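You operate a simulated robot arm through the tools that you are given. There is no shell and no other tool. Be economical: measure what you need, move in short steps, check, and stop when the job is done.

You are at the controls of a simulated robot arm. One attempt, no reset.

TASK
Put things in order on the side table. At the end: the clear wine glass from the side table stands where the red drink bottle (marked "BERRY") stood; the clear cocoa shaker stands where the white jar (marked "CREAM") stood; the yellow pad stands on top of the grey ring cover; the white jar from the side table stands where the clear wine glass stood; the red drink bottle stands where the yellow pad stood; whatever was shut is shut again. Leave all else as you found it, and nothing knocked over.

Only the result counts: the job must be done as asked and must still hold three seconds after the hand-in. Knocking over, shifting, dropping, spilling or breaking anything else fails it. Lids that push on must go on centred and level and be pressed home; caps that screw on are set level and turned clockwise until they are tight.

THE ROBOT
A 6-joint arm with a two-finger parallel gripper, fixed in place. Base frame: the origin is at the foot of the arm, x ahead of it, y to its left, z up; the work surface is at about z = 78. Lengths are in cm, angles in degrees, forces in N, time in s.
With the tool pointing down near the work surface it reaches from about 26 to 68 cm from the base axis. Its first joint turns from -66.0 to 66.0 degrees. Payload 2.9 kg.
The tool frame sits at the grasp point between the pads (the TCP): z along the fingers, y along the line on which they close. The tips reach 3 cm beyond it. The gripper opens to 11 cm. The fingers are 2 cm wide and 1 cm thick; the gripper's body (4.8 by 11.2 cm) begins 5.5 cm behind the TCP.
Orientation is told as [roll, pitch, yaw] about the base's x, y, z axes, in that order, counted from this pose: with the fingers straight down and closing along the base's y, the tool's x points along the base's -x, its y along +y and its z along -z.

THE INTERFACE
- The arm moves only by the tool move_arm. Its arguments are lists of equal length, an entry for each row: "dp": the shift along the tool's x, y, z in units of 250 mm (1.0 is 250 mm), a list of three; "rot": the turn, a rotation vector about the tool's x, y, z in units of 45 degrees (1.0 is 45 degrees), a list of three; "claw": the opening, from 0 (shut) to 1 (fully open). In form: {"dp": [[x, y, z], ...], "rot": [[wx, wy, wz], ...], "claw": [claw, ...]}. A call has 1 to 8 rows; each row is the pose to reach, as a shift and turn from the pose commanded when the call began, along the tool's axes at that moment. A call with a number of a shift or a turn outside -1 to 1 is refused whole. Rows are played at 5 a second. More than 5 cm and 8.6 degrees between two rows, or a gripper value outside its range, and nothing of the call is played. A pose out of reach is approached as far as the arm can. The call stops where the force on the tool passes 40 N (or 10 N more than at its start, if that is more) or the arm is blocked; 0.2 s more then pass. Each finger travels about 10.8 cm/s and halts on what it meets, pressing with about 39 N; the grip force reading is that of the motor and also rises with nothing between the fingers. The clock runs only during rows and for 0.2 s after the last one: add rows that repeat a pose to give the fingers time. The reply holds the time, the measured pose of the TCP, the force on the tool along the base axes, the opening and the grip force, in the units named above and with some noise.
- Cameras (640 x 400 px; columns grow to the right, rows downward): "scene" is fixed at [7.93, 45.08, 138.19]; the picture's right is [-0.62, -0.78, 0.00], its down [-0.53, 0.43, -0.73] and it looks along [0.57, -0.45, -0.68] (base axes); focal length 272 px, centre (320, 200). "wrist" rides on the gripper at [7.2, 1.7, -10.3] in the tool frame; the picture's right is [-0.23, 0.97, 0.00], its down [-0.76, -0.18, -0.62] and it looks along [-0.61, -0.14, 0.78] (tool axes); focal length 222 px, centre (320, 200).
- camera(camera): a new picture of that camera. It takes no simulated time.
- measure_at(camera, pixels): for up to 12 pixels [column, row] of the newest picture of that camera ("zoom" is the newest enlarged one), the place [x, y, z] in the base frame of the surface seen there, good to about 0.2 cm, but the place of the scene camera against the robot may be out by one fixed shift of up to 1.8 cm in any direction. It takes no simulated time.
- zoom(camera, box): a new picture of the part [left, top, right, bottom] of that camera's present view, enlarged. It takes no simulated time.
- job_done(): hands the job in; it is judged then, once.

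Keep the steps short. Do not move on a guess: measure, check each grasp and each placing, and mend mistakes. In all there are 80 turns and 34 pictures (those below and enlarged ones count). Leave the gripper open and the arm clear of the work at the hand-in unless told otherwise, and finish with a single line.

The tools are called after ">>>" as a command line: name --argument value ..., lists and objects as JSON in quotes. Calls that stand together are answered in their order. move_arm: Moves the arm, as the interface text tells. Its arguments: {"type":"object","properties":{"dp":{"type":"array"},"rot":{"type":"array"},"claw":{"type":"array"}},"required":["dp","rot","claw"]} The other tools are called the same way: camera (camera) takes a picture; measure_at (camera, pixels) gives the place of the surface under pixels of a picture; zoom (camera, box) takes an enlarged picture of a part of a camera's view; job_done () hands the job in.

At the start:

```text
time_s: 0.0
eef_pos: [45.48, 0.91, 104.1]
tcp_rot: [0.0, 0.0, 0.0]
force: [-1.3, 0.2, -0.1]
finger_gap: 11.0
gripper_force: 0.0
```

scene: 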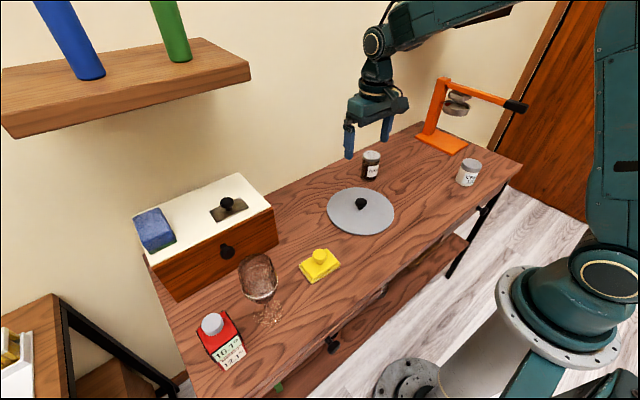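
wrist: 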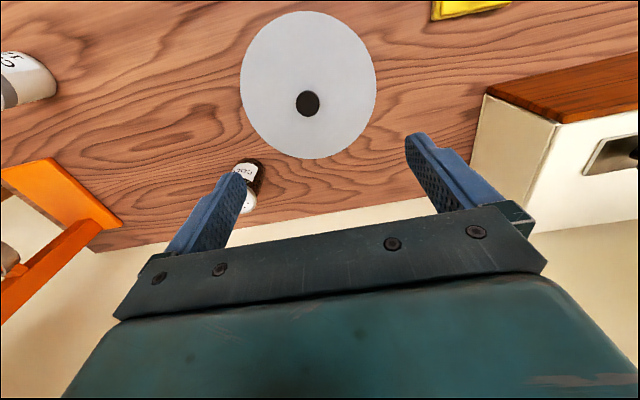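

I see the table with a red bottle, wine glass, yellow pad, grey cover, a dark shaker, white jar and a drawer box. I'll zoom in to identify things.

>>> zoom --camera "scene" --box '[320, 60, 540, 240]'

>>> zoom --camera "scene" --box '[120, 170, 380, 390]'

```text
2.22 times, centred on (430, 150) of scene
```

zoom: 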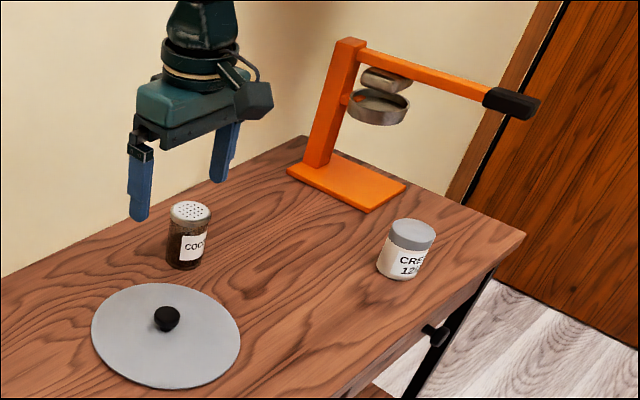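

```text
1.82 times, centred on (250, 280) of scene
```

zoom: 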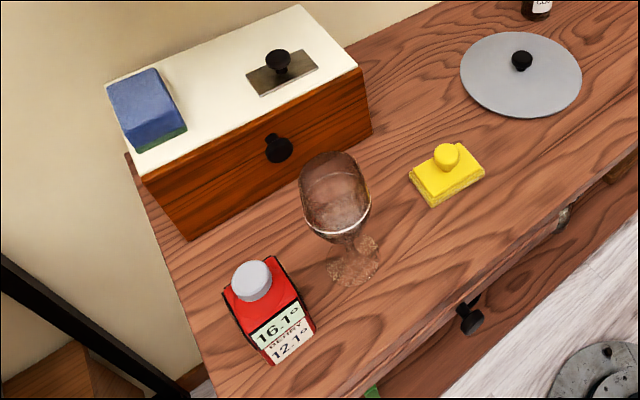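

Next I'll measure points on all the items, and in the wrist view I'll measure the same disc knob for calibration.

>>> measure_at --camera "scene" --pixels '[[212, 322], [361, 203], [328, 212], [394, 212], [362, 188], [358, 234], [371, 154], [470, 163], [320, 255], [308, 270], [440, 142], [200, 215]]'

>>> measure_at --camera "wrist" --pixels '[[308, 103], [242, 80], [375, 80], [308, 12], [308, 158], [250, 170], [30, 75], [465, 5], [100, 215], [500, 110], [246, 205], [400, 100]]'

>>> measure_at --camera "zoom" --pixels '[[252, 280], [235, 290], [275, 260], [266, 362], [314, 325], [224, 292], [340, 272], [328, 278], [376, 262], [335, 200], [318, 165], [356, 165]]'

```text
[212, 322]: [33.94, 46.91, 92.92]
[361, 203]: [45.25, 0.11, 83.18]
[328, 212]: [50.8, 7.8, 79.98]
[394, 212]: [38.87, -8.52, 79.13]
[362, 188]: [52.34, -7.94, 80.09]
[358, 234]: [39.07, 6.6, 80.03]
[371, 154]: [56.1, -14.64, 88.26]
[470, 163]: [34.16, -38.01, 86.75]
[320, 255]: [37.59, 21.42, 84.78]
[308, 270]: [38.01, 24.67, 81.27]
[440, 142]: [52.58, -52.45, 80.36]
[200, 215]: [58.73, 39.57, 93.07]
```

```text
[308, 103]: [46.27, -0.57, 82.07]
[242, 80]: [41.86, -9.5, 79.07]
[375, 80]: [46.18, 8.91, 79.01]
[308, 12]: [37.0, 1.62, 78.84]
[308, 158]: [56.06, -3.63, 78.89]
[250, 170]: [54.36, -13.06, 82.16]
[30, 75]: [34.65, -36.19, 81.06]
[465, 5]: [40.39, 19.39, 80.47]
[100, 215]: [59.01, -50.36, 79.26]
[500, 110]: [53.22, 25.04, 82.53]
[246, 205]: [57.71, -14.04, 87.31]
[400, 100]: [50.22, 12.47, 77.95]
```

```text
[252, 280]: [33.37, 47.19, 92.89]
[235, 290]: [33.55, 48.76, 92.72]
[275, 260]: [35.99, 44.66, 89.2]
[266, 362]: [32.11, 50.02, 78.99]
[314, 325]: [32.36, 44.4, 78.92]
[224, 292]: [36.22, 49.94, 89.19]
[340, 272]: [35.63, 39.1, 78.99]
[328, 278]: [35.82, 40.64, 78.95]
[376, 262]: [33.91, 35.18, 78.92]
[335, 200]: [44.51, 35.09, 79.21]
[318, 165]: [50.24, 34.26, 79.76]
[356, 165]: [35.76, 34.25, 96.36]
```

The table reads z 78.95 by scene and 77.95 by wrist, so the scene shift is about (+1.05, -0.6, -1.0). I'll measure the pad corners and the glass rim in the zoom picture.

>>> measure_at --camera "zoom" --pixels '[[411, 178], [431, 206], [483, 173], [462, 146], [413, 169], [430, 192], [481, 160], [446, 153], [330, 152], [300, 185], [369, 195], [340, 235]]'

>>> move_arm --dp '[[0.03, 0.1, -0.02], [0.08, 0.2, -0.04], [0.13, 0.3, -0.06], [0.19, 0.4, -0.08], [0.25, 0.5, -0.1]]' --rot '[[0, 0, -0.19], [0, 0, -0.38], [0, 0, -0.57], [0, 0, -0.76], [0, 0, -0.95]]' --claw '[1, 1, 1, 1, 1]'

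```text
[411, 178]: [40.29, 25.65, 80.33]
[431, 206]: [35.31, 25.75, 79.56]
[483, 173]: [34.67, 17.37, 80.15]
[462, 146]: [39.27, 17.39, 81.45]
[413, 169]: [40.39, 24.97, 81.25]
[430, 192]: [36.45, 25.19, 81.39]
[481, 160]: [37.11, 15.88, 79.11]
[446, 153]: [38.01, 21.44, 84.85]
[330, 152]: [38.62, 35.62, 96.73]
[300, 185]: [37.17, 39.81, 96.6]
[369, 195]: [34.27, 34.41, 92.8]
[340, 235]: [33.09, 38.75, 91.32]
```

```text
time_s: 1.2
eef_pos: [39.1, 13.47, 106.48]
tcp_rot: [0.1, 0.0, 42.9]
force: [-0.2, -0.8, -0.2]
finger_gap: 10.99
gripper_force: 0.0
```

The pad is about 5 by 8 cm and aligned with the axes. Now a wrist picture to refine the pad, glass and bottle.

>>> camera --camera "wrist"

```text
29 pictures are left
```

wrist: 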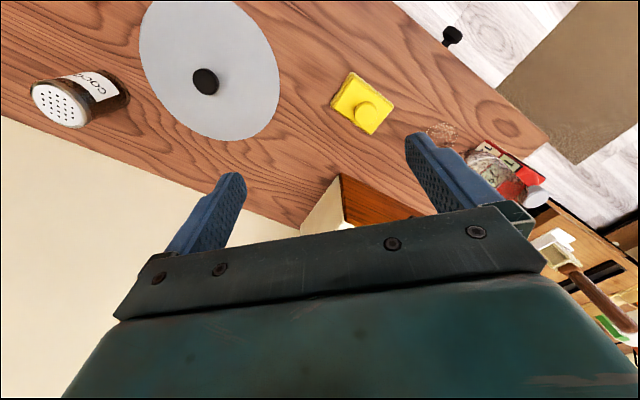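

Measuring the pad corners, knob, disc, shaker and glass base in this wrist view.

>>> measure_at --camera "wrist" --pixels '[[353, 75], [392, 98], [371, 131], [334, 107], [367, 112], [205, 80], [62, 108], [442, 132], [430, 128], [455, 128], [535, 195], [490, 150]]'

>>> measure_at --camera "scene" --pixels '[[361, 200], [361, 206], [372, 158], [372, 152]]'

```text
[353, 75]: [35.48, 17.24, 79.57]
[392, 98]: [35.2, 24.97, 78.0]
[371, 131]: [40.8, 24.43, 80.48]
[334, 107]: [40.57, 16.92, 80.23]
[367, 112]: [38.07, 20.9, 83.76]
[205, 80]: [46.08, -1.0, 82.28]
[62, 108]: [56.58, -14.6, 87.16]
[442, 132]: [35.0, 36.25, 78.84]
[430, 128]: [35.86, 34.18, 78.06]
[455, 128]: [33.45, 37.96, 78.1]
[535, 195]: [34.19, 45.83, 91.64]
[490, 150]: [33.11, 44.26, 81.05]
```

```text
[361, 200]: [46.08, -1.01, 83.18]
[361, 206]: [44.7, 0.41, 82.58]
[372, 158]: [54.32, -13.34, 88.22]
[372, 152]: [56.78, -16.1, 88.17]
```

The pad centre is about (38.05, 20.85) with its top near z 80.4. I'll move above it at yaw 0 with the gripper fully open.

>>> move_arm --dp '[[-0.034, 0.049, 0.116], [-0.068, 0.098, 0.232], [-0.102, 0.147, 0.348], [-0.136, 0.196, 0.464], [-0.17, 0.245, 0.58], [-0.17, 0.245, 0.58]]' --rot '[[0, 0, 0.19], [0, 0, 0.38], [0, 0, 0.57], [0, 0, 0.76], [0, 0, 0.95], [0, 0, 0.95]]' --claw '[1, 1, 1, 1, 1, 1]'

```text
time_s: 2.6
eef_pos: [38.23, 20.93, 91.96]
tcp_rot: [0.0, -0.1, -0.1]
force: [0.0, 0.0, -0.3]
finger_gap: 11.0
gripper_force: 0.1
```

I'm above the pad. I'll lower 10.4 cm so the tips are just off the table, then close.

>>> move_arm --dp '[[0, 0, 0.14], [0, 0, 0.28], [0, 0, 0.38], [0, 0, 0.415], [0, 0, 0.415]]' --rot '[[0, 0, 0], [0, 0, 0], [0, 0, 0], [0, 0, 0], [0, 0, 0]]' --claw '[1, 1, 1, 1, 1]'

>>> move_arm --dp '[[0, 0, 0], [0, 0, 0], [0, 0, 0]]' --rot '[[0, 0, 0], [0, 0, 0], [0, 0, 0]]' --claw '[0.6, 0.6, 0.6]'

```text
time_s: 3.8
eef_pos: [38.1, 20.84, 81.6]
tcp_rot: [0.0, 0.1, 0.0]
force: [0.3, 0.5, -0.3]
finger_gap: 11.0
gripper_force: 0.1
```

```text
time_s: 4.6
eef_pos: [38.12, 20.95, 81.64]
tcp_rot: [-0.1, 0.0, 0.1]
force: [-0.1, -0.4, 0.6]
finger_gap: 9.01
gripper_force: 39.3
```

The gap is 9.0 cm at 39 N, so the pad is held. I'll lift it 9 cm.

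>>> move_arm --dp '[[0, 0, -0.06], [0, 0, -0.2], [0, 0, -0.36], [0, 0, -0.36]]' --rot '[[0, 0, 0], [0, 0, 0], [0, 0, 0], [0, 0, 0]]' --claw '[0.6, 0.6, 0.6, 0.6]'

>>> move_arm --dp '[[-0.02, -0.12, 0], [-0.045, -0.29, 0], [-0.07, -0.46, 0], [-0.095, -0.63, 0], [-0.12, -0.79, 0], [-0.132, -0.872, 0], [-0.132, -0.872, 0]]' --rot '[[0, 0, 0], [0, 0, 0], [0, 0, 0], [0, 0, 0], [0, 0, 0], [0, 0, 0], [0, 0, 0]]' --claw '[0.6, 0.6, 0.6, 0.6, 0.6, 0.6, 0.6]'

>>> camera --camera "wrist"

>>> zoom --camera "scene" --box '[280, 120, 440, 260]'

```text
time_s: 5.6
eef_pos: [38.0, 21.02, 90.68]
tcp_rot: [0.0, -0.1, 0.0]
force: [-0.2, 1.0, -1.5]
finger_gap: 9.0
gripper_force: 39.4
```

```text
time_s: 7.2
eef_pos: [41.37, -0.81, 90.8]
tcp_rot: [0.0, 0.0, 0.1]
force: [0.6, 0.1, -1.1]
finger_gap: 8.99
gripper_force: 39.2
```

```text
28 pictures are left
```

wrist: 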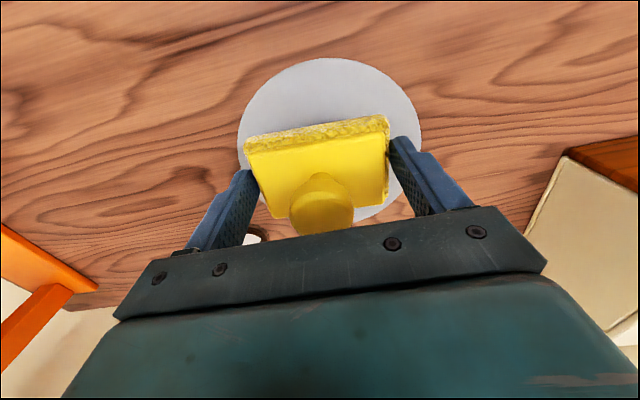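

```text
2.86 times, centred on (360, 190) of scene
```

zoom: 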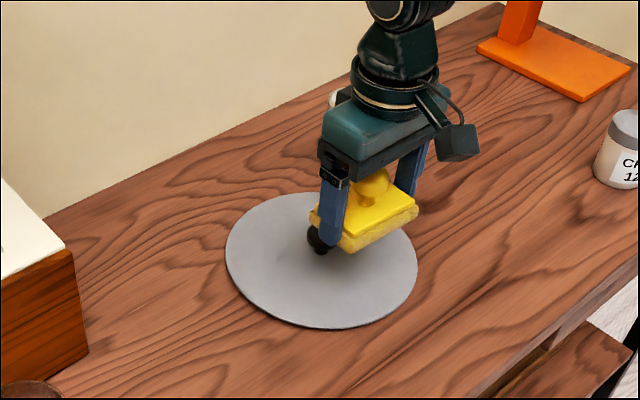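

The pad hangs level above the disc. I'll measure its edges and the disc edge before lowering.

>>> measure_at --camera "wrist" --pixels '[[248, 146], [383, 122], [320, 200], [265, 190], [240, 130], [330, 60], [418, 125], [380, 210]]'

>>> measure_at --camera "zoom" --pixels '[[345, 252], [415, 212], [350, 236], [415, 205], [320, 240], [233, 240], [410, 280], [310, 325]]'

```text
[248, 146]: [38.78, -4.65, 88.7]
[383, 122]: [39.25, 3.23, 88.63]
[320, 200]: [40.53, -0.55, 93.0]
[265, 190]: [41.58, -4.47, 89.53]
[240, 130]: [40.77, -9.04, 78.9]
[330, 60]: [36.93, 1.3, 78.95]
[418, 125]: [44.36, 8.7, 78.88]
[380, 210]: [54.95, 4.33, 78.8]
```

```text
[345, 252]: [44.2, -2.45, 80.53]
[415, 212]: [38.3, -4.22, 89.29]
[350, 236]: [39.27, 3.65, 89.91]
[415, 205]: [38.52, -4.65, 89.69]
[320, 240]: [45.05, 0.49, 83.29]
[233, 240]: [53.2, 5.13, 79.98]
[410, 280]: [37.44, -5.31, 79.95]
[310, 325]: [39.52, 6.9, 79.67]
```

There's clearance, but I'll shift 0.3 cm towards the base for more knob margin and lower to just above contact.

>>> move_arm --dp '[[0.012, 0, 0.1], [0.012, 0, 0.2], [0.012, 0, 0.28], [0.012, 0, 0.315], [0.012, 0, 0.325], [0.012, 0, 0.328]]' --rot '[[0, 0, 0], [0, 0, 0], [0, 0, 0], [0, 0, 0], [0, 0, 0], [0, 0, 0]]' --claw '[0.6, 0.6, 0.6, 0.6, 0.6, 0.6]'

```text
time_s: 8.6
eef_pos: [41.18, -0.9, 82.8]
tcp_rot: [0.1, -0.2, 0.0]
force: [-3.5, -1.0, 9.6]
finger_gap: 8.98
gripper_force: 38.7
stopped in row 6: the force on the tool passed its limit (the readings are from after the stop); the commanded pose is now the measured one
```

Contact felt at 82.8. I'll open slowly, then rise.

>>> move_arm --dp '[[0, 0, 0], [0, 0, 0], [0, 0, 0], [0, 0, -0.1], [0, 0, -0.25], [0, 0, -0.42], [0, 0, -0.55]]' --rot '[[0, 0, 0], [0, 0, 0], [0, 0, 0], [0, 0, 0], [0, 0, 0], [0, 0, 0], [0, 0, 0]]' --claw '[0.9, 1, 1, 1, 1, 1, 1]'

>>> camera --camera "wrist"

```text
time_s: 10.2
eef_pos: [41.08, -0.76, 96.61]
tcp_rot: [0.1, -0.3, 0.1]
force: [-0.6, 0.2, -0.2]
finger_gap: 11.0
gripper_force: 0.1
```

```text
26 pictures are left
```

wrist: 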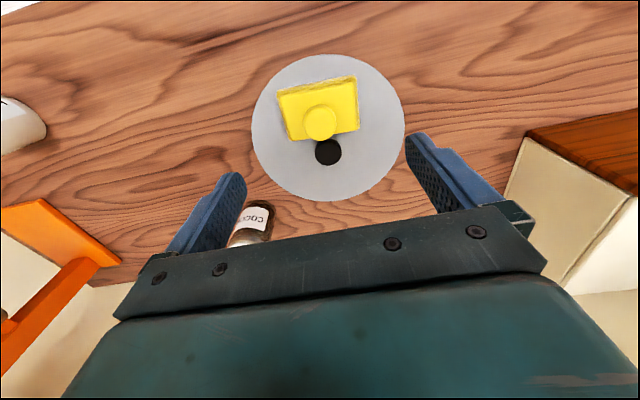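

The pad sits on the disc beside the knob. I'll check it's level.

>>> measure_at --camera "wrist" --pixels '[[282, 94], [353, 82], [355, 127], [292, 137], [328, 152], [254, 120], [403, 120], [328, 200], [328, 56]]'

```text
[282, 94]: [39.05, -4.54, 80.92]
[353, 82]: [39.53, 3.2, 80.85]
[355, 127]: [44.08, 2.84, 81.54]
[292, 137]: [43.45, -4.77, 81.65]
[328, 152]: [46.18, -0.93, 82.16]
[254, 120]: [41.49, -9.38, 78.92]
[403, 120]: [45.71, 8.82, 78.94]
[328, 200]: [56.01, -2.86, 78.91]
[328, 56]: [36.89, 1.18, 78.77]
```

The front reads slightly lower, so I'll sample the inner top face.

>>> measure_at --camera "wrist" --pixels '[[288, 100], [320, 95], [350, 90], [296, 128], [352, 118], [292, 115], [351, 105], [275, 125], [375, 140], [345, 148], [310, 150]]'

>>> zoom --camera "scene" --box '[310, 170, 410, 240]'

```text
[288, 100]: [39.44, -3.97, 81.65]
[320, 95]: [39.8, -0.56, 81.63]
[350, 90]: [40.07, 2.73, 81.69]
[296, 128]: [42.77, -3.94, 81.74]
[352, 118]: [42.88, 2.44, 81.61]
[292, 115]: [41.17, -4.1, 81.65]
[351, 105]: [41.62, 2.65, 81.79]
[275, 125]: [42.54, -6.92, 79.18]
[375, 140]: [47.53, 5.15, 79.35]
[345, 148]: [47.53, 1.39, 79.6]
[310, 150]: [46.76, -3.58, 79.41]
```

```text
5.71 times, centred on (360, 205) of scene
```

zoom: 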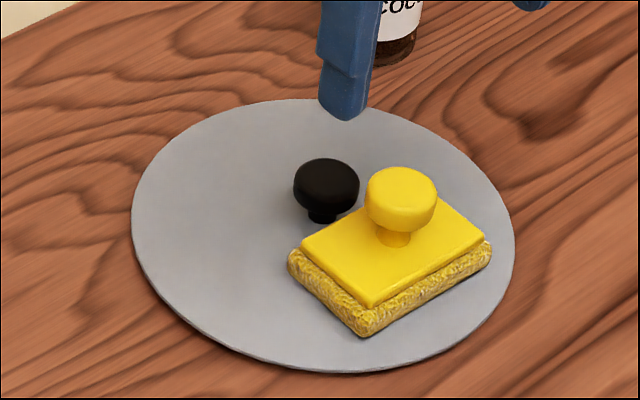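

The pad is level and standing well. Next I'll move the camera to look at the glass and bottle.

>>> move_arm --dp '[[0.024, 0.16, -0.091], [0.049, 0.32, -0.182], [0.073, 0.48, -0.273], [0.098, 0.64, -0.365], [0.122, 0.8, -0.456]]' --rot '[[0, 0, -0.19], [0, 0, -0.38], [0, 0, -0.57], [0, 0, -0.76], [0, 0, -0.95]]' --claw '[1, 1, 1, 1, 1]'

>>> move_arm --dp '[[-0.038, 0.085, 0], [-0.076, 0.17, 0], [-0.113, 0.255, 0], [-0.151, 0.34, 0], [-0.151, 0.34, 0]]' --rot '[[0, 0, -0.179], [0, 0, -0.358], [0, 0, -0.537], [0, 0, -0.716], [0, 0, -0.716]]' --claw '[1, 1, 1, 1, 1]'

>>> camera --camera "wrist"

```text
time_s: 11.4
eef_pos: [38.03, 19.06, 108.06]
tcp_rot: [-0.1, -0.1, 42.8]
force: [-0.1, 0.7, 0.5]
finger_gap: 11.01
gripper_force: 0.1
```

```text
time_s: 12.6
eef_pos: [35.2, 28.02, 107.94]
tcp_rot: [-0.3, 0.0, 75.0]
force: [0.2, 0.7, 0.2]
finger_gap: 11.0
gripper_force: 0.0
```

```text
24 pictures are left
```

wrist: 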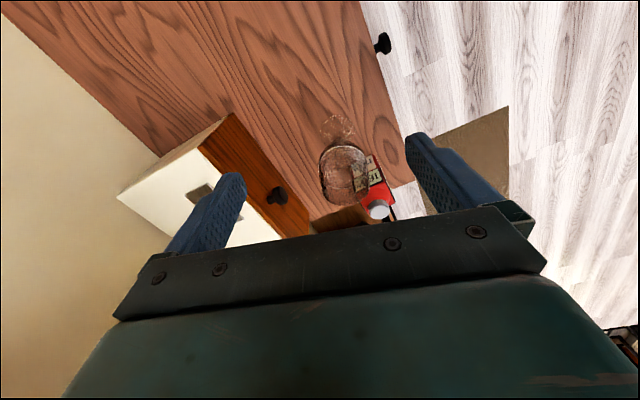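

I can see the glass at (345,170) and the bottle at (378,195). I'll enlarge that part.

>>> zoom --camera "wrist" --box '[290, 100, 420, 230]'

```text
3.08 times, centred on (355, 165) of wrist
```

zoom: 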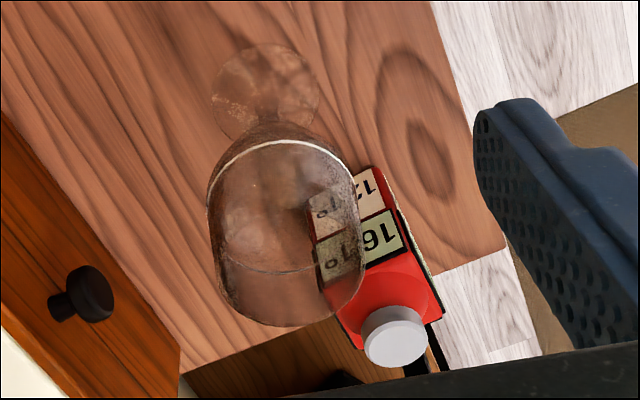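

Measuring the glass base edge points, its rim, and the bottle cap and corners.

>>> measure_at --camera "zoom" --pixels '[[265, 60], [225, 90], [310, 85], [205, 100], [330, 90], [398, 330], [385, 350], [432, 305], [342, 318], [285, 150], [225, 260], [290, 318]]'

>>> measure_at --camera "scene" --pixels '[[258, 312], [280, 310], [270, 322], [268, 304], [243, 270], [274, 272], [260, 256], [258, 296], [212, 322], [211, 328], [214, 315], [228, 366]]'

```text
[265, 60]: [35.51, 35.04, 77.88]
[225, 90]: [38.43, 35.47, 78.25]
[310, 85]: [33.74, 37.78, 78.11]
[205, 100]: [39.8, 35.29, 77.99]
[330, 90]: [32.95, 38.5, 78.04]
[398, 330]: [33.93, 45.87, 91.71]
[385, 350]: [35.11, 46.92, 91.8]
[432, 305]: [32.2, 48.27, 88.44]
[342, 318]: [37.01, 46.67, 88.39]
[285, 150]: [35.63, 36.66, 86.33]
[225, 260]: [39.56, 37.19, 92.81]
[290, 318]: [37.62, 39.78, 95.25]
```

```text
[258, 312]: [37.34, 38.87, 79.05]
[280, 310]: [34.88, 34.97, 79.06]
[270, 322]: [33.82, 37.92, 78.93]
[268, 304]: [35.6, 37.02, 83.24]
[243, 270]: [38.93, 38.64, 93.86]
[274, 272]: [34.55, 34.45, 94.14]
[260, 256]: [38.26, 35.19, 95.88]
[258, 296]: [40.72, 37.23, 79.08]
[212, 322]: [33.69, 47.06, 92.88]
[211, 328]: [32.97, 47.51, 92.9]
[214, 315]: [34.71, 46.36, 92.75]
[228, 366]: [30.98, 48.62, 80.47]
```

The glass base centre is about (36.2, 36.5) with its rim near 95.2, and the bottle is about (34.4, 46.4) with its top at 91.8. To keep the wrist camera away from the glass I'll grip the bottle at yaw -90, so I'm turning there in place at height.

>>> move_arm --dp '[[0, 0, 0], [0, 0, 0], [0, 0, 0], [0, 0, 0], [0, 0, 0], [0, 0, 0]]' --rot '[[0, 0, 0.167], [0, 0, 0.333], [0, 0, 0.5], [0, 0, 0.667], [0, 0, 0.833], [0, 0, 1]]' --claw '[1, 1, 1, 1, 1, 1]'

>>> move_arm --dp '[[0, 0, 0], [0, 0, 0], [0, 0, 0], [0, 0, 0], [0, 0, 0], [0, 0, 0]]' --rot '[[0, 0, 0.167], [0, 0, 0.333], [0, 0, 0.5], [0, 0, 0.667], [0, 0, 0.833], [0, 0, 1]]' --claw '[1, 1, 1, 1, 1, 1]'

>>> move_arm --dp '[[0, 0, 0], [0, 0, 0], [0, 0, 0], [0, 0, 0], [0, 0, 0], [0, 0, 0]]' --rot '[[0, 0, 0.167], [0, 0, 0.333], [0, 0, 0.5], [0, 0, 0.667], [0, 0, 0.833], [0, 0, 1]]' --claw '[1, 1, 1, 1, 1, 1]'

>>> move_arm --dp '[[0, 0, 0], [0, 0, 0], [0, 0, 0], [0, 0, 0], [0, 0, 0]]' --rot '[[0, 0, 0.167], [0, 0, 0.333], [0, 0, 0.5], [0, 0, 0.667], [0, 0, 0.667]]' --claw '[1, 1, 1, 1, 1]'

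```text
time_s: 14.0
eef_pos: [35.21, 28.03, 107.86]
tcp_rot: [-0.2, -0.2, 29.7]
force: [0.0, -0.6, 0.4]
finger_gap: 10.98
gripper_force: 0.0
```

```text
time_s: 15.4
eef_pos: [35.27, 27.86, 108.05]
tcp_rot: [0.0, -0.2, -15.2]
force: [0.5, -1.0, -0.7]
finger_gap: 11.01
gripper_force: 0.1
```

```text
time_s: 16.8
eef_pos: [35.3, 27.96, 107.85]
tcp_rot: [0.3, -0.1, -60.2]
force: [-0.8, -0.4, -0.2]
finger_gap: 11.02
gripper_force: 0.1
```

```text
time_s: 18.0
eef_pos: [35.1, 27.84, 107.95]
tcp_rot: [0.2, 0.0, -90.1]
force: [-0.1, -0.1, -0.1]
finger_gap: 11.0
gripper_force: 0.0
```

Yaw -90 is reached. Next I'll go above the bottle at (34.4, 46.5, 102) and look.

>>> move_arm --dp '[[0.15, -0.006, 0.0], [0.3, -0.012, 0.06], [0.45, -0.018, 0.12], [0.6, -0.024, 0.18], [0.746, -0.03, 0.24], [0.746, -0.03, 0.24]]' --rot '[[0, 0, 0], [0, 0, 0], [0, 0, 0], [0, 0, 0], [0, 0, 0], [0, 0, 0]]' --claw '[1, 1, 1, 1, 1, 1]'

>>> camera --camera "wrist"

```text
time_s: 19.4
eef_pos: [34.54, 46.5, 101.75]
tcp_rot: [0.3, -0.1, -90.2]
force: [0.2, -0.4, 0.5]
finger_gap: 11.0
gripper_force: 0.0
```

```text
22 pictures are left
```

wrist: 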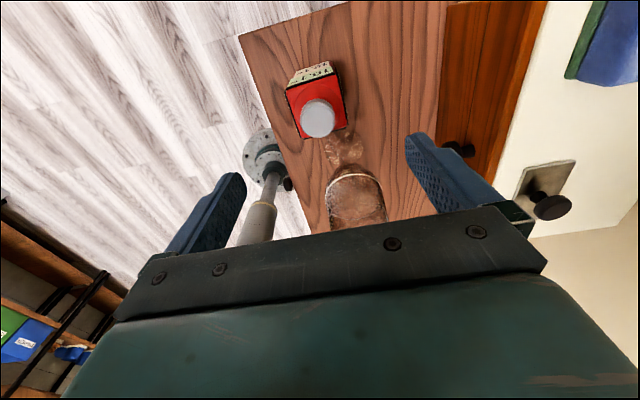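

The bottle and glass are seen well. I'll measure the cap, shoulder corners and the glass base.

>>> measure_at --camera "wrist" --pixels '[[318, 118], [303, 118], [333, 118], [288, 90], [334, 76], [345, 125], [300, 134], [330, 143], [362, 145], [345, 136], [328, 185], [376, 182]]'

>>> zoom --camera "wrist" --box '[270, 50, 400, 240]'

```text
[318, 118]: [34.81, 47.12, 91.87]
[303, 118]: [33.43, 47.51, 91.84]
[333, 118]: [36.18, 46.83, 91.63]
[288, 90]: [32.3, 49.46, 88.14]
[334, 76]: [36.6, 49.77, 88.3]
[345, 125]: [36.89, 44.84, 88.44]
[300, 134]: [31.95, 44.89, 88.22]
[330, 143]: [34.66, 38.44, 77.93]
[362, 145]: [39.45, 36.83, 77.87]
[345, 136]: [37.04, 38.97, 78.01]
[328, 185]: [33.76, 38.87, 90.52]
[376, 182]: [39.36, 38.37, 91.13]
```

```text
2.11 times, centred on (335, 145) of wrist
```

zoom: 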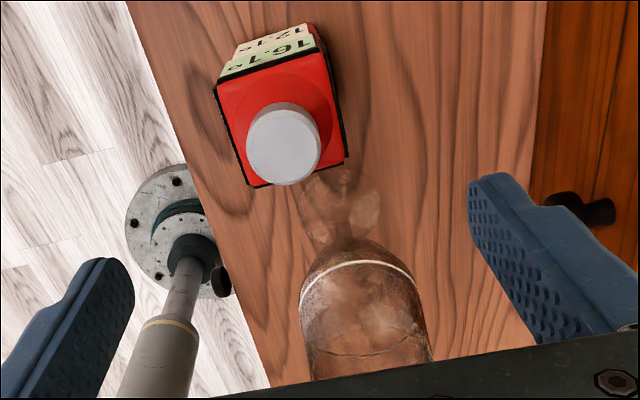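

The bottle centre is about (34.5, 47.0) and it's axis-aligned. I'll lower to TCP z 87.1, which keeps the palm 0.7 cm above the cap, and close on the body.

>>> move_arm --dp '[[0.02, 0, 0.15], [0.02, 0, 0.3], [0.02, 0, 0.45], [0.02, 0, 0.55], [0.02, 0, 0.588], [0.02, 0, 0.588]]' --rot '[[0, 0, 0], [0, 0, 0], [0, 0, 0], [0, 0, 0], [0, 0, 0], [0, 0, 0]]' --claw '[1, 1, 1, 1, 1, 1]'

>>> move_arm --dp '[[0, 0, 0], [0, 0, 0], [0, 0, 0], [0, 0, 0], [0, 0, 0]]' --rot '[[0, 0, 0], [0, 0, 0], [0, 0, 0], [0, 0, 0], [0, 0, 0]]' --claw '[0.75, 0.6, 0.45, 0.3, 0.3]'

```text
time_s: 20.8
eef_pos: [34.56, 46.98, 87.26]
tcp_rot: [0.2, 0.0, -90.0]
force: [-1.2, 0.6, 0.2]
finger_gap: 10.99
gripper_force: 0.1
```

```text
time_s: 22.0
eef_pos: [34.56, 47.16, 87.34]
tcp_rot: [0.2, -0.1, -90.2]
force: [-1.0, 0.3, 1.1]
finger_gap: 5.44
gripper_force: 38.7
```

Bottle held (gap 5.44). I'll lift 20 cm to clear the glass.

>>> move_arm --dp '[[0, 0, -0.04], [0, 0, -0.16], [0, 0, -0.32], [0, 0, -0.48], [0, 0, -0.64], [0, 0, -0.8], [0, 0, -0.8]]' --rot '[[0, 0, 0], [0, 0, 0], [0, 0, 0], [0, 0, 0], [0, 0, 0], [0, 0, 0], [0, 0, 0]]' --claw '[0.3, 0.3, 0.3, 0.3, 0.3, 0.3, 0.3]'

>>> camera --camera "scene"

```text
time_s: 23.6
eef_pos: [34.49, 46.95, 107.14]
tcp_rot: [0.2, -0.1, -90.1]
force: [0.4, 0.2, -2.0]
finger_gap: 5.4
gripper_force: 38.8
```

```text
20 pictures are left
```

scene: 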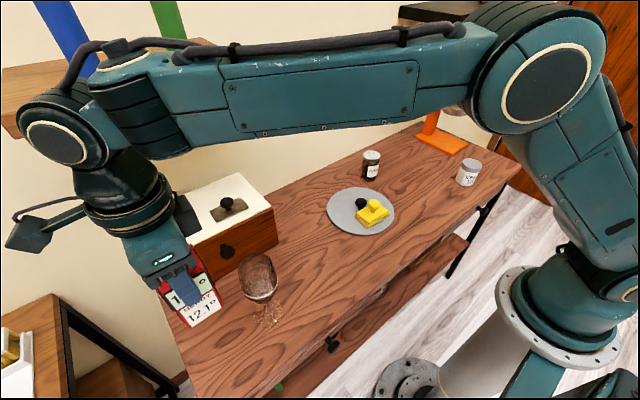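

The bottle is held level. I'll carry it over towards the pad's old spot at (38.05, 20.85).

>>> move_arm --dp '[[-0.1, 0.01, 0], [-0.26, 0.03, 0], [-0.42, 0.06, 0], [-0.58, 0.09, 0], [-0.74, 0.12, 0], [-0.9, 0.142, 0], [-0.9, 0.142, 0]]' --rot '[[0, 0, 0], [0, 0, 0], [0, 0, 0], [0, 0, 0], [0, 0, 0], [0, 0, 0], [0, 0, 0]]' --claw '[0.3, 0.3, 0.3, 0.3, 0.3, 0.3, 0.3]'

>>> move_arm --dp '[[-0.07, 0, 0.05], [-0.144, 0, 0.15], [-0.144, 0, 0.3], [-0.144, 0, 0.45], [-0.144, 0, 0.6], [-0.144, 0, 0.7], [-0.144, 0, 0.7]]' --rot '[[0, 0, 0], [0, 0, 0], [0, 0, 0], [0, 0, 0], [0, 0, 0], [0, 0, 0], [0, 0, 0]]' --claw '[0.3, 0.3, 0.3, 0.3, 0.3, 0.3, 0.3]'

```text
time_s: 25.2
eef_pos: [38.13, 24.68, 107.31]
tcp_rot: [0.2, 0.0, -90.1]
force: [0.2, -0.8, -2.5]
finger_gap: 5.41
gripper_force: 39.0
```

```text
time_s: 26.8
eef_pos: [38.14, 21.12, 89.83]
tcp_rot: [0.2, 0.0, -90.1]
force: [-0.4, -0.4, -3.4]
finger_gap: 5.39
gripper_force: 39.4
```

I'm 2.5 cm above the rest height. I'll take a slow last descent and correct y by -0.2.

>>> move_arm --dp '[[-0.008, -0.002, 0.04], [-0.008, -0.002, 0.07], [-0.008, -0.002, 0.09], [-0.008, -0.002, 0.098], [-0.008, -0.002, 0.101]]' --rot '[[0, 0, 0], [0, 0, 0], [0, 0, 0], [0, 0, 0], [0, 0, 0]]' --claw '[0.3, 0.3, 0.3, 0.3, 0.3]'

```text
time_s: 28.0
eef_pos: [38.06, 20.72, 87.33]
tcp_rot: [0.3, -0.1, -90.0]
force: [-2.0, -3.5, 15.4]
finger_gap: 5.38
gripper_force: 39.0
```

It's touching down (15 N). I'll open, rise and look.

>>> move_arm --dp '[[0, 0, 0], [0, 0, 0], [0, 0, 0], [0, 0, 0], [0, 0, -0.14], [0, 0, -0.3], [0, 0, -0.46], [0, 0, -0.6]]' --rot '[[0, 0, 0], [0, 0, 0], [0, 0, 0], [0, 0, 0], [0, 0, 0], [0, 0, 0], [0, 0, 0], [0, 0, 0]]' --claw '[0.6, 0.9, 1, 1, 1, 1, 1, 1]'

>>> camera --camera "wrist"

```text
time_s: 29.8
eef_pos: [37.87, 20.78, 102.09]
tcp_rot: [0.2, 0.0, -90.1]
force: [0.5, 0.3, 0.6]
finger_gap: 10.99
gripper_force: 0.1
```

```text
19 pictures are left
```

wrist: 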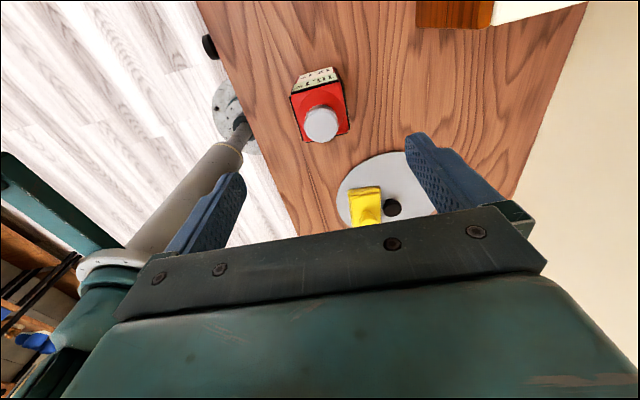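

The bottle stands upright; I'll verify its place.

>>> measure_at --camera "wrist" --pixels '[[322, 123], [293, 95], [338, 83], [347, 127], [304, 138]]'

```text
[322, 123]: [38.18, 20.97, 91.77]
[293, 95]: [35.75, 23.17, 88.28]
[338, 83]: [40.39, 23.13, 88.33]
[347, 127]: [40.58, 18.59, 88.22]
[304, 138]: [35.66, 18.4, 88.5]
```

The bottle is at (38.1, 20.85), exactly placed. Next I'll go above the glass and look straight at it.

>>> move_arm --dp '[[0.13, -0.01, -0.03], [0.29, -0.03, -0.06], [0.45, -0.045, -0.1], [0.6, -0.06, -0.1], [0.632, -0.06, -0.1], [0.632, -0.06, -0.1]]' --rot '[[0, 0, 0], [0, 0, 0], [0, 0, 0], [0, 0, 0], [0, 0, 0], [0, 0, 0]]' --claw '[1, 1, 1, 1, 1, 1]'

>>> zoom --camera "wrist" --box '[220, 30, 440, 210]'

```text
time_s: 31.2
eef_pos: [36.4, 36.65, 104.55]
tcp_rot: [0.2, 0.0, -90.1]
force: [-0.3, -0.3, 0.1]
finger_gap: 10.99
gripper_force: 0.0
```

```text
2.22 times, centred on (330, 120) of wrist
```

zoom: 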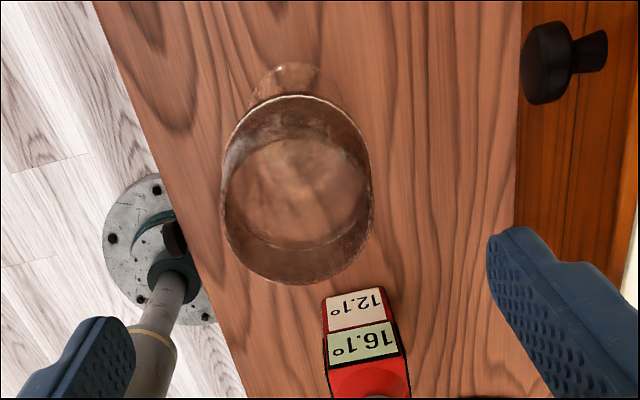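

Measuring the bowl outline and base in this view.

>>> measure_at --camera "zoom" --pixels '[[225, 190], [369, 195], [230, 230], [366, 230], [285, 280], [300, 98], [240, 125], [355, 130], [295, 67], [255, 85], [335, 90], [300, 200]]'

```text
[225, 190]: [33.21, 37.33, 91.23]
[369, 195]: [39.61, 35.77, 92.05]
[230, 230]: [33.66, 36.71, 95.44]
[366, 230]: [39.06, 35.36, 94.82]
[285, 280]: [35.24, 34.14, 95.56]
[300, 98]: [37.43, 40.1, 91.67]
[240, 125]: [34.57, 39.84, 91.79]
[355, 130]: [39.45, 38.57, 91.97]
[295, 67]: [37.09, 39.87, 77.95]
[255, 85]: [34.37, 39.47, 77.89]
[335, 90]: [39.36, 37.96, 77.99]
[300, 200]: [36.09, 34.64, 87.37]
```

The glass axis is about (36.45, 36.8), widest (6.6 cm) near z 91 with the rim at 95.4. I'll lower to z 90.8 and close gently.

>>> move_arm --dp '[[0.006, 0.002, 0.15], [0.006, 0.002, 0.3], [0.006, 0.002, 0.43], [0.006, 0.002, 0.52], [0.006, 0.002, 0.55], [0.006, 0.002, 0.55]]' --rot '[[0, 0, 0], [0, 0, 0], [0, 0, 0], [0, 0, 0], [0, 0, 0], [0, 0, 0]]' --claw '[1, 1, 1, 1, 1, 1]'

>>> move_arm --dp '[[0, 0, 0], [0, 0, 0], [0, 0, 0], [0, 0, 0], [0, 0, 0], [0, 0, 0]]' --rot '[[0, 0, 0], [0, 0, 0], [0, 0, 0], [0, 0, 0], [0, 0, 0], [0, 0, 0]]' --claw '[0.85, 0.72, 0.64, 0.6, 0.57, 0.57]'

```text
time_s: 32.6
eef_pos: [36.53, 36.63, 90.82]
tcp_rot: [0.2, -0.1, -90.1]
force: [0.7, -0.1, 0.4]
finger_gap: 11.02
gripper_force: 0.1
```

```text
time_s: 34.0
eef_pos: [36.64, 36.5, 90.87]
tcp_rot: [0.2, 0.0, -90.2]
force: [-0.4, 0.9, 0.6]
finger_gap: 7.28
gripper_force: 38.8
```

It's gripped at 7.28 cm. I'll lift 4 cm and look.

>>> move_arm --dp '[[0, 0, -0.03], [0, 0, -0.08], [0, 0, -0.16], [0, 0, -0.16]]' --rot '[[0, 0, 0], [0, 0, 0], [0, 0, 0], [0, 0, 0]]' --claw '[0.57, 0.57, 0.57, 0.57]'

>>> zoom --camera "scene" --box '[160, 190, 340, 350]'

```text
time_s: 35.0
eef_pos: [36.53, 36.6, 94.88]
tcp_rot: [0.2, -0.1, -90.1]
force: [0.7, -0.1, -2.2]
finger_gap: 7.26
gripper_force: 39.2
```

```text
2.50 times, centred on (250, 270) of scene
```

zoom: 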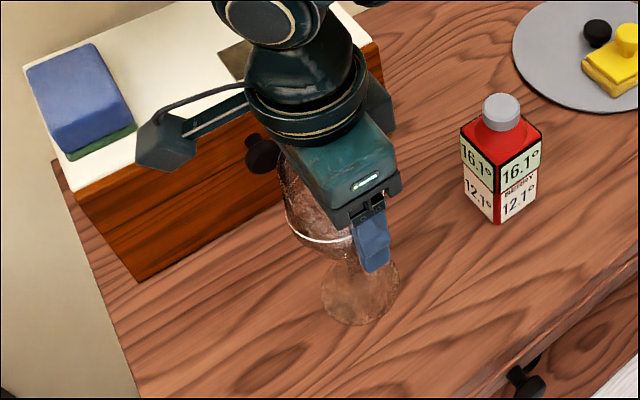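

The glass hangs upright. I'll move it to (34.5, 46.8) at this height, then lower in the next call.

>>> move_arm --dp '[[0.06, -0.01, 0], [0.16, -0.03, 0], [0.27, -0.055, 0], [0.36, -0.07, 0], [0.408, -0.081, 0], [0.408, -0.081, 0]]' --rot '[[0, 0, 0], [0, 0, 0], [0, 0, 0], [0, 0, 0], [0, 0, 0], [0, 0, 0]]' --claw '[0.57, 0.57, 0.57, 0.57, 0.57, 0.57]'

>>> move_arm --dp '[[0, 0, 0.05], [0, 0, 0.1], [0, 0, 0.13], [0, 0, 0.15], [0, 0, 0.158], [0, 0, 0.16]]' --rot '[[0, 0, 0], [0, 0, 0], [0, 0, 0], [0, 0, 0], [0, 0, 0], [0, 0, 0]]' --claw '[0.57, 0.57, 0.57, 0.57, 0.57, 0.57]'

```text
time_s: 36.4
eef_pos: [34.59, 46.96, 95.09]
tcp_rot: [0.1, 0.0, -90.1]
force: [-0.4, 0.2, -1.4]
finger_gap: 7.31
gripper_force: 39.6
```

```text
time_s: 37.8
eef_pos: [34.53, 46.87, 90.83]
tcp_rot: [0.2, 0.0, -90.0]
force: [0.4, -0.7, -1.7]
finger_gap: 7.27
gripper_force: 38.9
```

It's still hanging (-1.7 N), so I'll creep down to contact.

>>> move_arm --dp '[[0, 0, 0.003], [0, 0, 0.006], [0, 0, 0.009], [0, 0, 0.009]]' --rot '[[0, 0, 0], [0, 0, 0], [0, 0, 0], [0, 0, 0]]' --claw '[0.57, 0.57, 0.57, 0.57]'

```text
time_s: 38.8
eef_pos: [34.53, 46.93, 90.8]
tcp_rot: [0.3, -0.1, -90.1]
force: [-3.2, -4.0, 12.2]
finger_gap: 7.31
gripper_force: 39.0
```

Touching (12 N). I'll open fully, then rise and check.

>>> move_arm --dp '[[0, 0, 0], [0, 0, 0], [0, 0, 0], [0, 0, 0], [0, 0, -0.14], [0, 0, -0.3], [0, 0, -0.46], [0, 0, -0.6]]' --rot '[[0, 0, 0], [0, 0, 0], [0, 0, 0], [0, 0, 0], [0, 0, 0], [0, 0, 0], [0, 0, 0], [0, 0, 0]]' --claw '[0.72, 0.9, 1, 1, 1, 1, 1, 1]'

>>> zoom --camera "wrist" --box '[220, 30, 440, 210]'

```text
time_s: 40.6
eef_pos: [34.43, 47.08, 105.66]
tcp_rot: [0.3, 0.0, -90.1]
force: [0.7, -0.7, -0.1]
finger_gap: 10.99
gripper_force: 0.0
```

```text
2.22 times, centred on (330, 120) of wrist
```

zoom: 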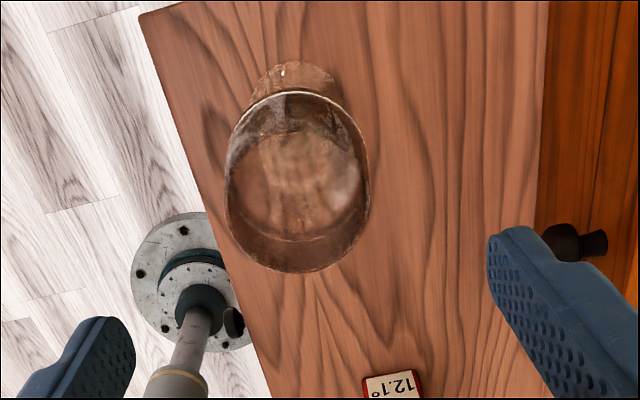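

The glass stands well. I'll travel high to the jar, turning to yaw +90 on the way so that later the camera side faces away from the glass.

>>> move_arm --dp '[[-0.1, 0, -0.05], [-0.26, 0, -0.1], [-0.42, 0, -0.16], [-0.58, 0, -0.16], [-0.74, 0, -0.16], [-0.88, 0, -0.16]]' --rot '[[0, 0, -0.167], [0, 0, -0.333], [0, 0, -0.5], [0, 0, -0.667], [0, 0, -0.833], [0, 0, -1]]' --claw '[1, 1, 1, 1, 1, 1]'

>>> move_arm --dp '[[-0.104, -0.104, 0], [-0.208, -0.208, 0], [-0.311, -0.311, 0], [-0.415, -0.415, 0], [-0.519, -0.519, 0], [-0.622, -0.622, 0]]' --rot '[[0, 0, -0.167], [0, 0, -0.333], [0, 0, -0.5], [0, 0, -0.667], [0, 0, -0.833], [0, 0, -1]]' --claw '[1, 1, 1, 1, 1, 1]'

>>> move_arm --dp '[[0, -0.147, 0], [0, -0.293, 0], [0, -0.44, 0], [0, -0.587, 0], [0, -0.733, 0], [0, -0.88, 0]]' --rot '[[0, 0, -0.167], [0, 0, -0.333], [0, 0, -0.5], [0, 0, -0.667], [0, 0, -0.833], [0, 0, -1]]' --claw '[1, 1, 1, 1, 1, 1]'

>>> move_arm --dp '[[0.092, -0.092, 0.04], [0.184, -0.184, 0.08], [0.276, -0.276, 0.12], [0.368, -0.368, 0.16], [0.46, -0.46, 0.2], [0.552, -0.552, 0.25], [0.552, -0.552, 0.25]]' --rot '[[0, 0, -0.167], [0, 0, -0.333], [0, 0, -0.5], [0, 0, -0.667], [0, 0, -0.833], [0, 0, -1], [0, 0, -1]]' --claw '[1, 1, 1, 1, 1, 1, 1]'

>>> camera --camera "wrist"

```text
time_s: 42.0
eef_pos: [34.56, 24.95, 109.78]
tcp_rot: [0.1, -0.2, -45.0]
force: [-0.1, 0.4, 0.6]
finger_gap: 11.0
gripper_force: 0.0
```

```text
time_s: 43.4
eef_pos: [34.3, 2.81, 109.9]
tcp_rot: [0.0, -0.3, 0.0]
force: [-1.2, -1.1, 0.4]
finger_gap: 11.01
gripper_force: 0.0
```

```text
time_s: 44.8
eef_pos: [34.44, -19.3, 109.62]
tcp_rot: [-0.3, -0.1, 45.1]
force: [-0.5, -0.1, 0.9]
finger_gap: 10.99
gripper_force: 0.0
```

```text
time_s: 46.4
eef_pos: [34.51, -38.53, 103.59]
tcp_rot: [-0.3, 0.0, 90.0]
force: [-0.2, 0.0, 0.1]
finger_gap: 10.98
gripper_force: 0.0
```

```text
15 pictures are left
```

wrist: 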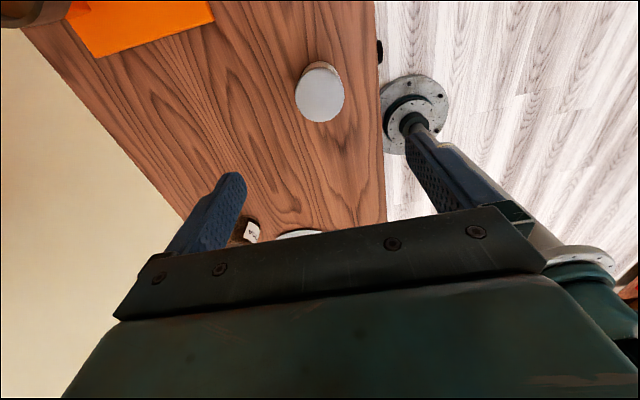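

The jar lid is at (320,95). Measuring its rim.

>>> measure_at --camera "wrist" --pixels '[[320, 97], [298, 97], [343, 97], [320, 72], [320, 119], [302, 74], [336, 72], [320, 64]]'

>>> zoom --camera "wrist" --box '[270, 40, 370, 140]'

```text
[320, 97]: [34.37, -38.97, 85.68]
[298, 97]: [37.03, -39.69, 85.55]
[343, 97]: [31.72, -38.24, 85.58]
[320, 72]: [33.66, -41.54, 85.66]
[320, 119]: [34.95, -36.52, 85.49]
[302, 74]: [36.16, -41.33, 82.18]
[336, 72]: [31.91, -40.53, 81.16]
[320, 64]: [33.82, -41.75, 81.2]
```

```text
4.00 times, centred on (320, 90) of wrist
```

zoom: 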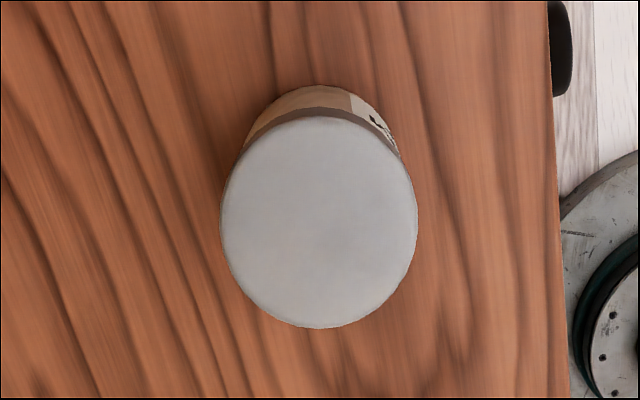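

The jar centre is (34.35, -39.0), 5.6 cm wide, top 85.6. I'll lower to TCP z 82 and close.

>>> move_arm --dp '[[0.019, 0.006, 0.18], [0.019, 0.006, 0.36], [0.019, 0.006, 0.54], [0.019, 0.006, 0.7], [0.019, 0.006, 0.8], [0.019, 0.006, 0.86], [0.019, 0.006, 0.864], [0.019, 0.006, 0.864]]' --rot '[[0, 0, 0], [0, 0, 0], [0, 0, 0], [0, 0, 0], [0, 0, 0], [0, 0, 0], [0, 0, 0], [0, 0, 0]]' --claw '[1, 1, 1, 1, 1, 1, 1, 1]'

>>> move_arm --dp '[[0, 0, 0], [0, 0, 0], [0, 0, 0], [0, 0, 0], [0, 0, 0], [0, 0, 0]]' --rot '[[0, 0, 0], [0, 0, 0], [0, 0, 0], [0, 0, 0], [0, 0, 0], [0, 0, 0]]' --claw '[0.8, 0.65, 0.5, 0.4, 0.35, 0.35]'

>>> move_arm --dp '[[0, 0, -0.05], [0, 0, -0.2], [0, 0, -0.4], [0, 0, -0.6], [0, 0, -0.8], [0, 0, -0.92], [0, 0, -0.92]]' --rot '[[0, 0, 0], [0, 0, 0], [0, 0, 0], [0, 0, 0], [0, 0, 0], [0, 0, 0], [0, 0, 0]]' --claw '[0.35, 0.35, 0.35, 0.35, 0.35, 0.35, 0.35]'

```text
time_s: 48.2
eef_pos: [34.33, -39.07, 81.95]
tcp_rot: [-0.2, 0.2, 89.8]
force: [0.8, 0.2, -0.5]
finger_gap: 10.98
gripper_force: 0.0
```

```text
time_s: 49.6
eef_pos: [34.17, -39.1, 81.9]
tcp_rot: [-0.2, 0.1, 89.9]
force: [0.1, 0.1, 1.5]
finger_gap: 5.9
gripper_force: 39.1
```

```text
time_s: 51.2
eef_pos: [34.32, -39.35, 105.04]
tcp_rot: [-0.2, 0.0, 89.9]
force: [0.3, -0.7, -1.1]
finger_gap: 5.88
gripper_force: 38.7
```

The jar is held and lifted 23 cm. I'll carry it to above the glass's old spot at (36.45, 36.8).

>>> move_arm --dp '[[-0.08, 0, 0], [-0.24, 0, 0], [-0.4, 0, 0], [-0.56, 0, 0], [-0.72, 0, 0], [-0.86, 0, 0], [-0.98, 0, 0]]' --rot '[[0, 0, 0], [0, 0, 0], [0, 0, 0], [0, 0, 0], [0, 0, 0], [0, 0, 0], [0, 0, 0]]' --claw '[0.35, 0.35, 0.35, 0.35, 0.35, 0.35, 0.35]'

>>> move_arm --dp '[[-0.12, 0, 0], [-0.28, 0, 0], [-0.44, 0, 0], [-0.6, 0, 0], [-0.74, 0, 0], [-0.86, 0, 0], [-0.98, 0, 0]]' --rot '[[0, 0, 0], [0, 0, 0], [0, 0, 0], [0, 0, 0], [0, 0, 0], [0, 0, 0], [0, 0, 0]]' --claw '[0.35, 0.35, 0.35, 0.35, 0.35, 0.35, 0.35]'

>>> move_arm --dp '[[-0.12, -0.01, 0], [-0.28, -0.02, 0], [-0.44, -0.04, 0], [-0.6, -0.06, 0], [-0.76, -0.07, 0], [-0.9, -0.084, 0], [-0.98, -0.084, 0], [-0.98, -0.084, 0]]' --rot '[[0, 0, 0], [0, 0, 0], [0, 0, 0], [0, 0, 0], [0, 0, 0], [0, 0, 0], [0, 0, 0], [0, 0, 0]]' --claw '[0.35, 0.35, 0.35, 0.35, 0.35, 0.35, 0.35, 0.35]'

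>>> zoom --camera "wrist" --box '[200, 0, 480, 220]'

```text
time_s: 52.8
eef_pos: [34.24, -14.6, 104.83]
tcp_rot: [-0.3, 0.0, 89.9]
force: [0.3, -0.5, -1.4]
finger_gap: 5.88
gripper_force: 38.4
```

```text
time_s: 54.4
eef_pos: [34.15, 9.99, 104.94]
tcp_rot: [-0.2, 0.1, 89.8]
force: [-0.1, 0.3, -1.8]
finger_gap: 5.88
gripper_force: 38.9
```

```text
time_s: 56.2
eef_pos: [36.48, 34.59, 104.92]
tcp_rot: [-0.2, 0.0, 89.9]
force: [0.1, -0.3, -1.5]
finger_gap: 5.86
gripper_force: 39.6
```

```text
1.82 times, centred on (340, 110) of wrist
```

zoom: 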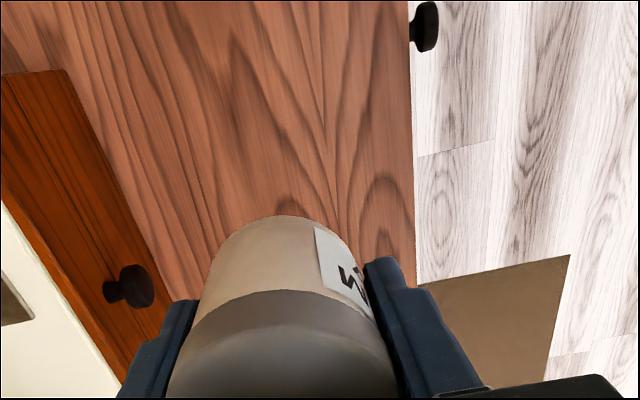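

Checking the drawer-knob clearance to the opened fingers (they reach x ≈ 43).

>>> measure_at --camera "zoom" --pixels '[[145, 285], [135, 275], [140, 300], [150, 295], [120, 290]]'

```text
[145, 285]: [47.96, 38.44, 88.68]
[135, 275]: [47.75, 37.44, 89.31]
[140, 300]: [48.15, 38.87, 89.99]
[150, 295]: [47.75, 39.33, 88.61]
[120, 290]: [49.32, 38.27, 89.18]
```

The knob is at x 47.7, so it's clear. I'll move 2.2 cm over and lower to 1 cm above the rest height.

>>> move_arm --dp '[[-0.05, 0, 0.03], [-0.088, 0, 0.15], [-0.088, 0, 0.3], [-0.088, 0, 0.46], [-0.088, 0, 0.62], [-0.088, 0, 0.76], [-0.088, 0, 0.86], [-0.088, 0, 0.88]]' --rot '[[0, 0, 0], [0, 0, 0], [0, 0, 0], [0, 0, 0], [0, 0, 0], [0, 0, 0], [0, 0, 0], [0, 0, 0]]' --claw '[0.35, 0.35, 0.35, 0.35, 0.35, 0.35, 0.35, 0.35]'

>>> move_arm --dp '[[0, 0, 0.012], [0, 0, 0.022], [0, 0, 0.03], [0, 0, 0.036], [0, 0, 0.04], [0, 0, 0.042]]' --rot '[[0, 0, 0], [0, 0, 0], [0, 0, 0], [0, 0, 0], [0, 0, 0], [0, 0, 0]]' --claw '[0.35, 0.35, 0.35, 0.35, 0.35, 0.35]'

```text
time_s: 58.0
eef_pos: [36.56, 36.73, 82.77]
tcp_rot: [-0.2, 0.1, 90.0]
force: [0.6, -0.5, -0.3]
finger_gap: 5.87
gripper_force: 38.9
```

```text
time_s: 59.4
eef_pos: [36.52, 36.55, 82.04]
tcp_rot: [-0.3, 0.0, 89.9]
force: [-0.8, -3.6, 15.3]
finger_gap: 5.9
gripper_force: 39.0
```

Touching (15 N). I'll open, rise and check.

>>> move_arm --dp '[[0, 0, 0], [0, 0, 0], [0, 0, 0], [0, 0, 0], [0, 0, -0.16], [0, 0, -0.34], [0, 0, -0.52], [0, 0, -0.7]]' --rot '[[0, 0, 0], [0, 0, 0], [0, 0, 0], [0, 0, 0], [0, 0, 0], [0, 0, 0], [0, 0, 0], [0, 0, 0]]' --claw '[0.6, 0.8, 1, 1, 1, 1, 1, 1]'

>>> camera --camera "wrist"

```text
time_s: 61.2
eef_pos: [36.52, 36.79, 99.65]
tcp_rot: [-0.1, 0.0, 89.9]
force: [-0.6, 0.2, 0.7]
finger_gap: 10.99
gripper_force: 0.1
```

```text
12 pictures are left
```

wrist: 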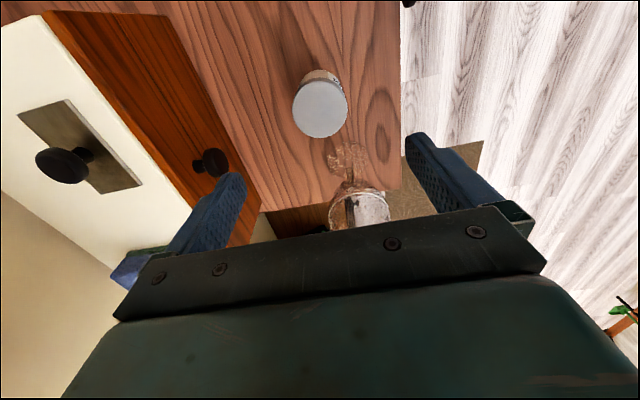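

Checking the jar centre and glass base.

>>> measure_at --camera "wrist" --pixels '[[295, 108], [345, 108], [320, 84], [320, 134], [330, 160], [368, 165], [345, 150]]'

```text
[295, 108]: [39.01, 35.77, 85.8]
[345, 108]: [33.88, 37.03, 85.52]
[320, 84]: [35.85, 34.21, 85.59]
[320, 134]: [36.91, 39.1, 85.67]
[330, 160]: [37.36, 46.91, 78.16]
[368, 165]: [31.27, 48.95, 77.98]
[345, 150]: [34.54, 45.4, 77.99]
```

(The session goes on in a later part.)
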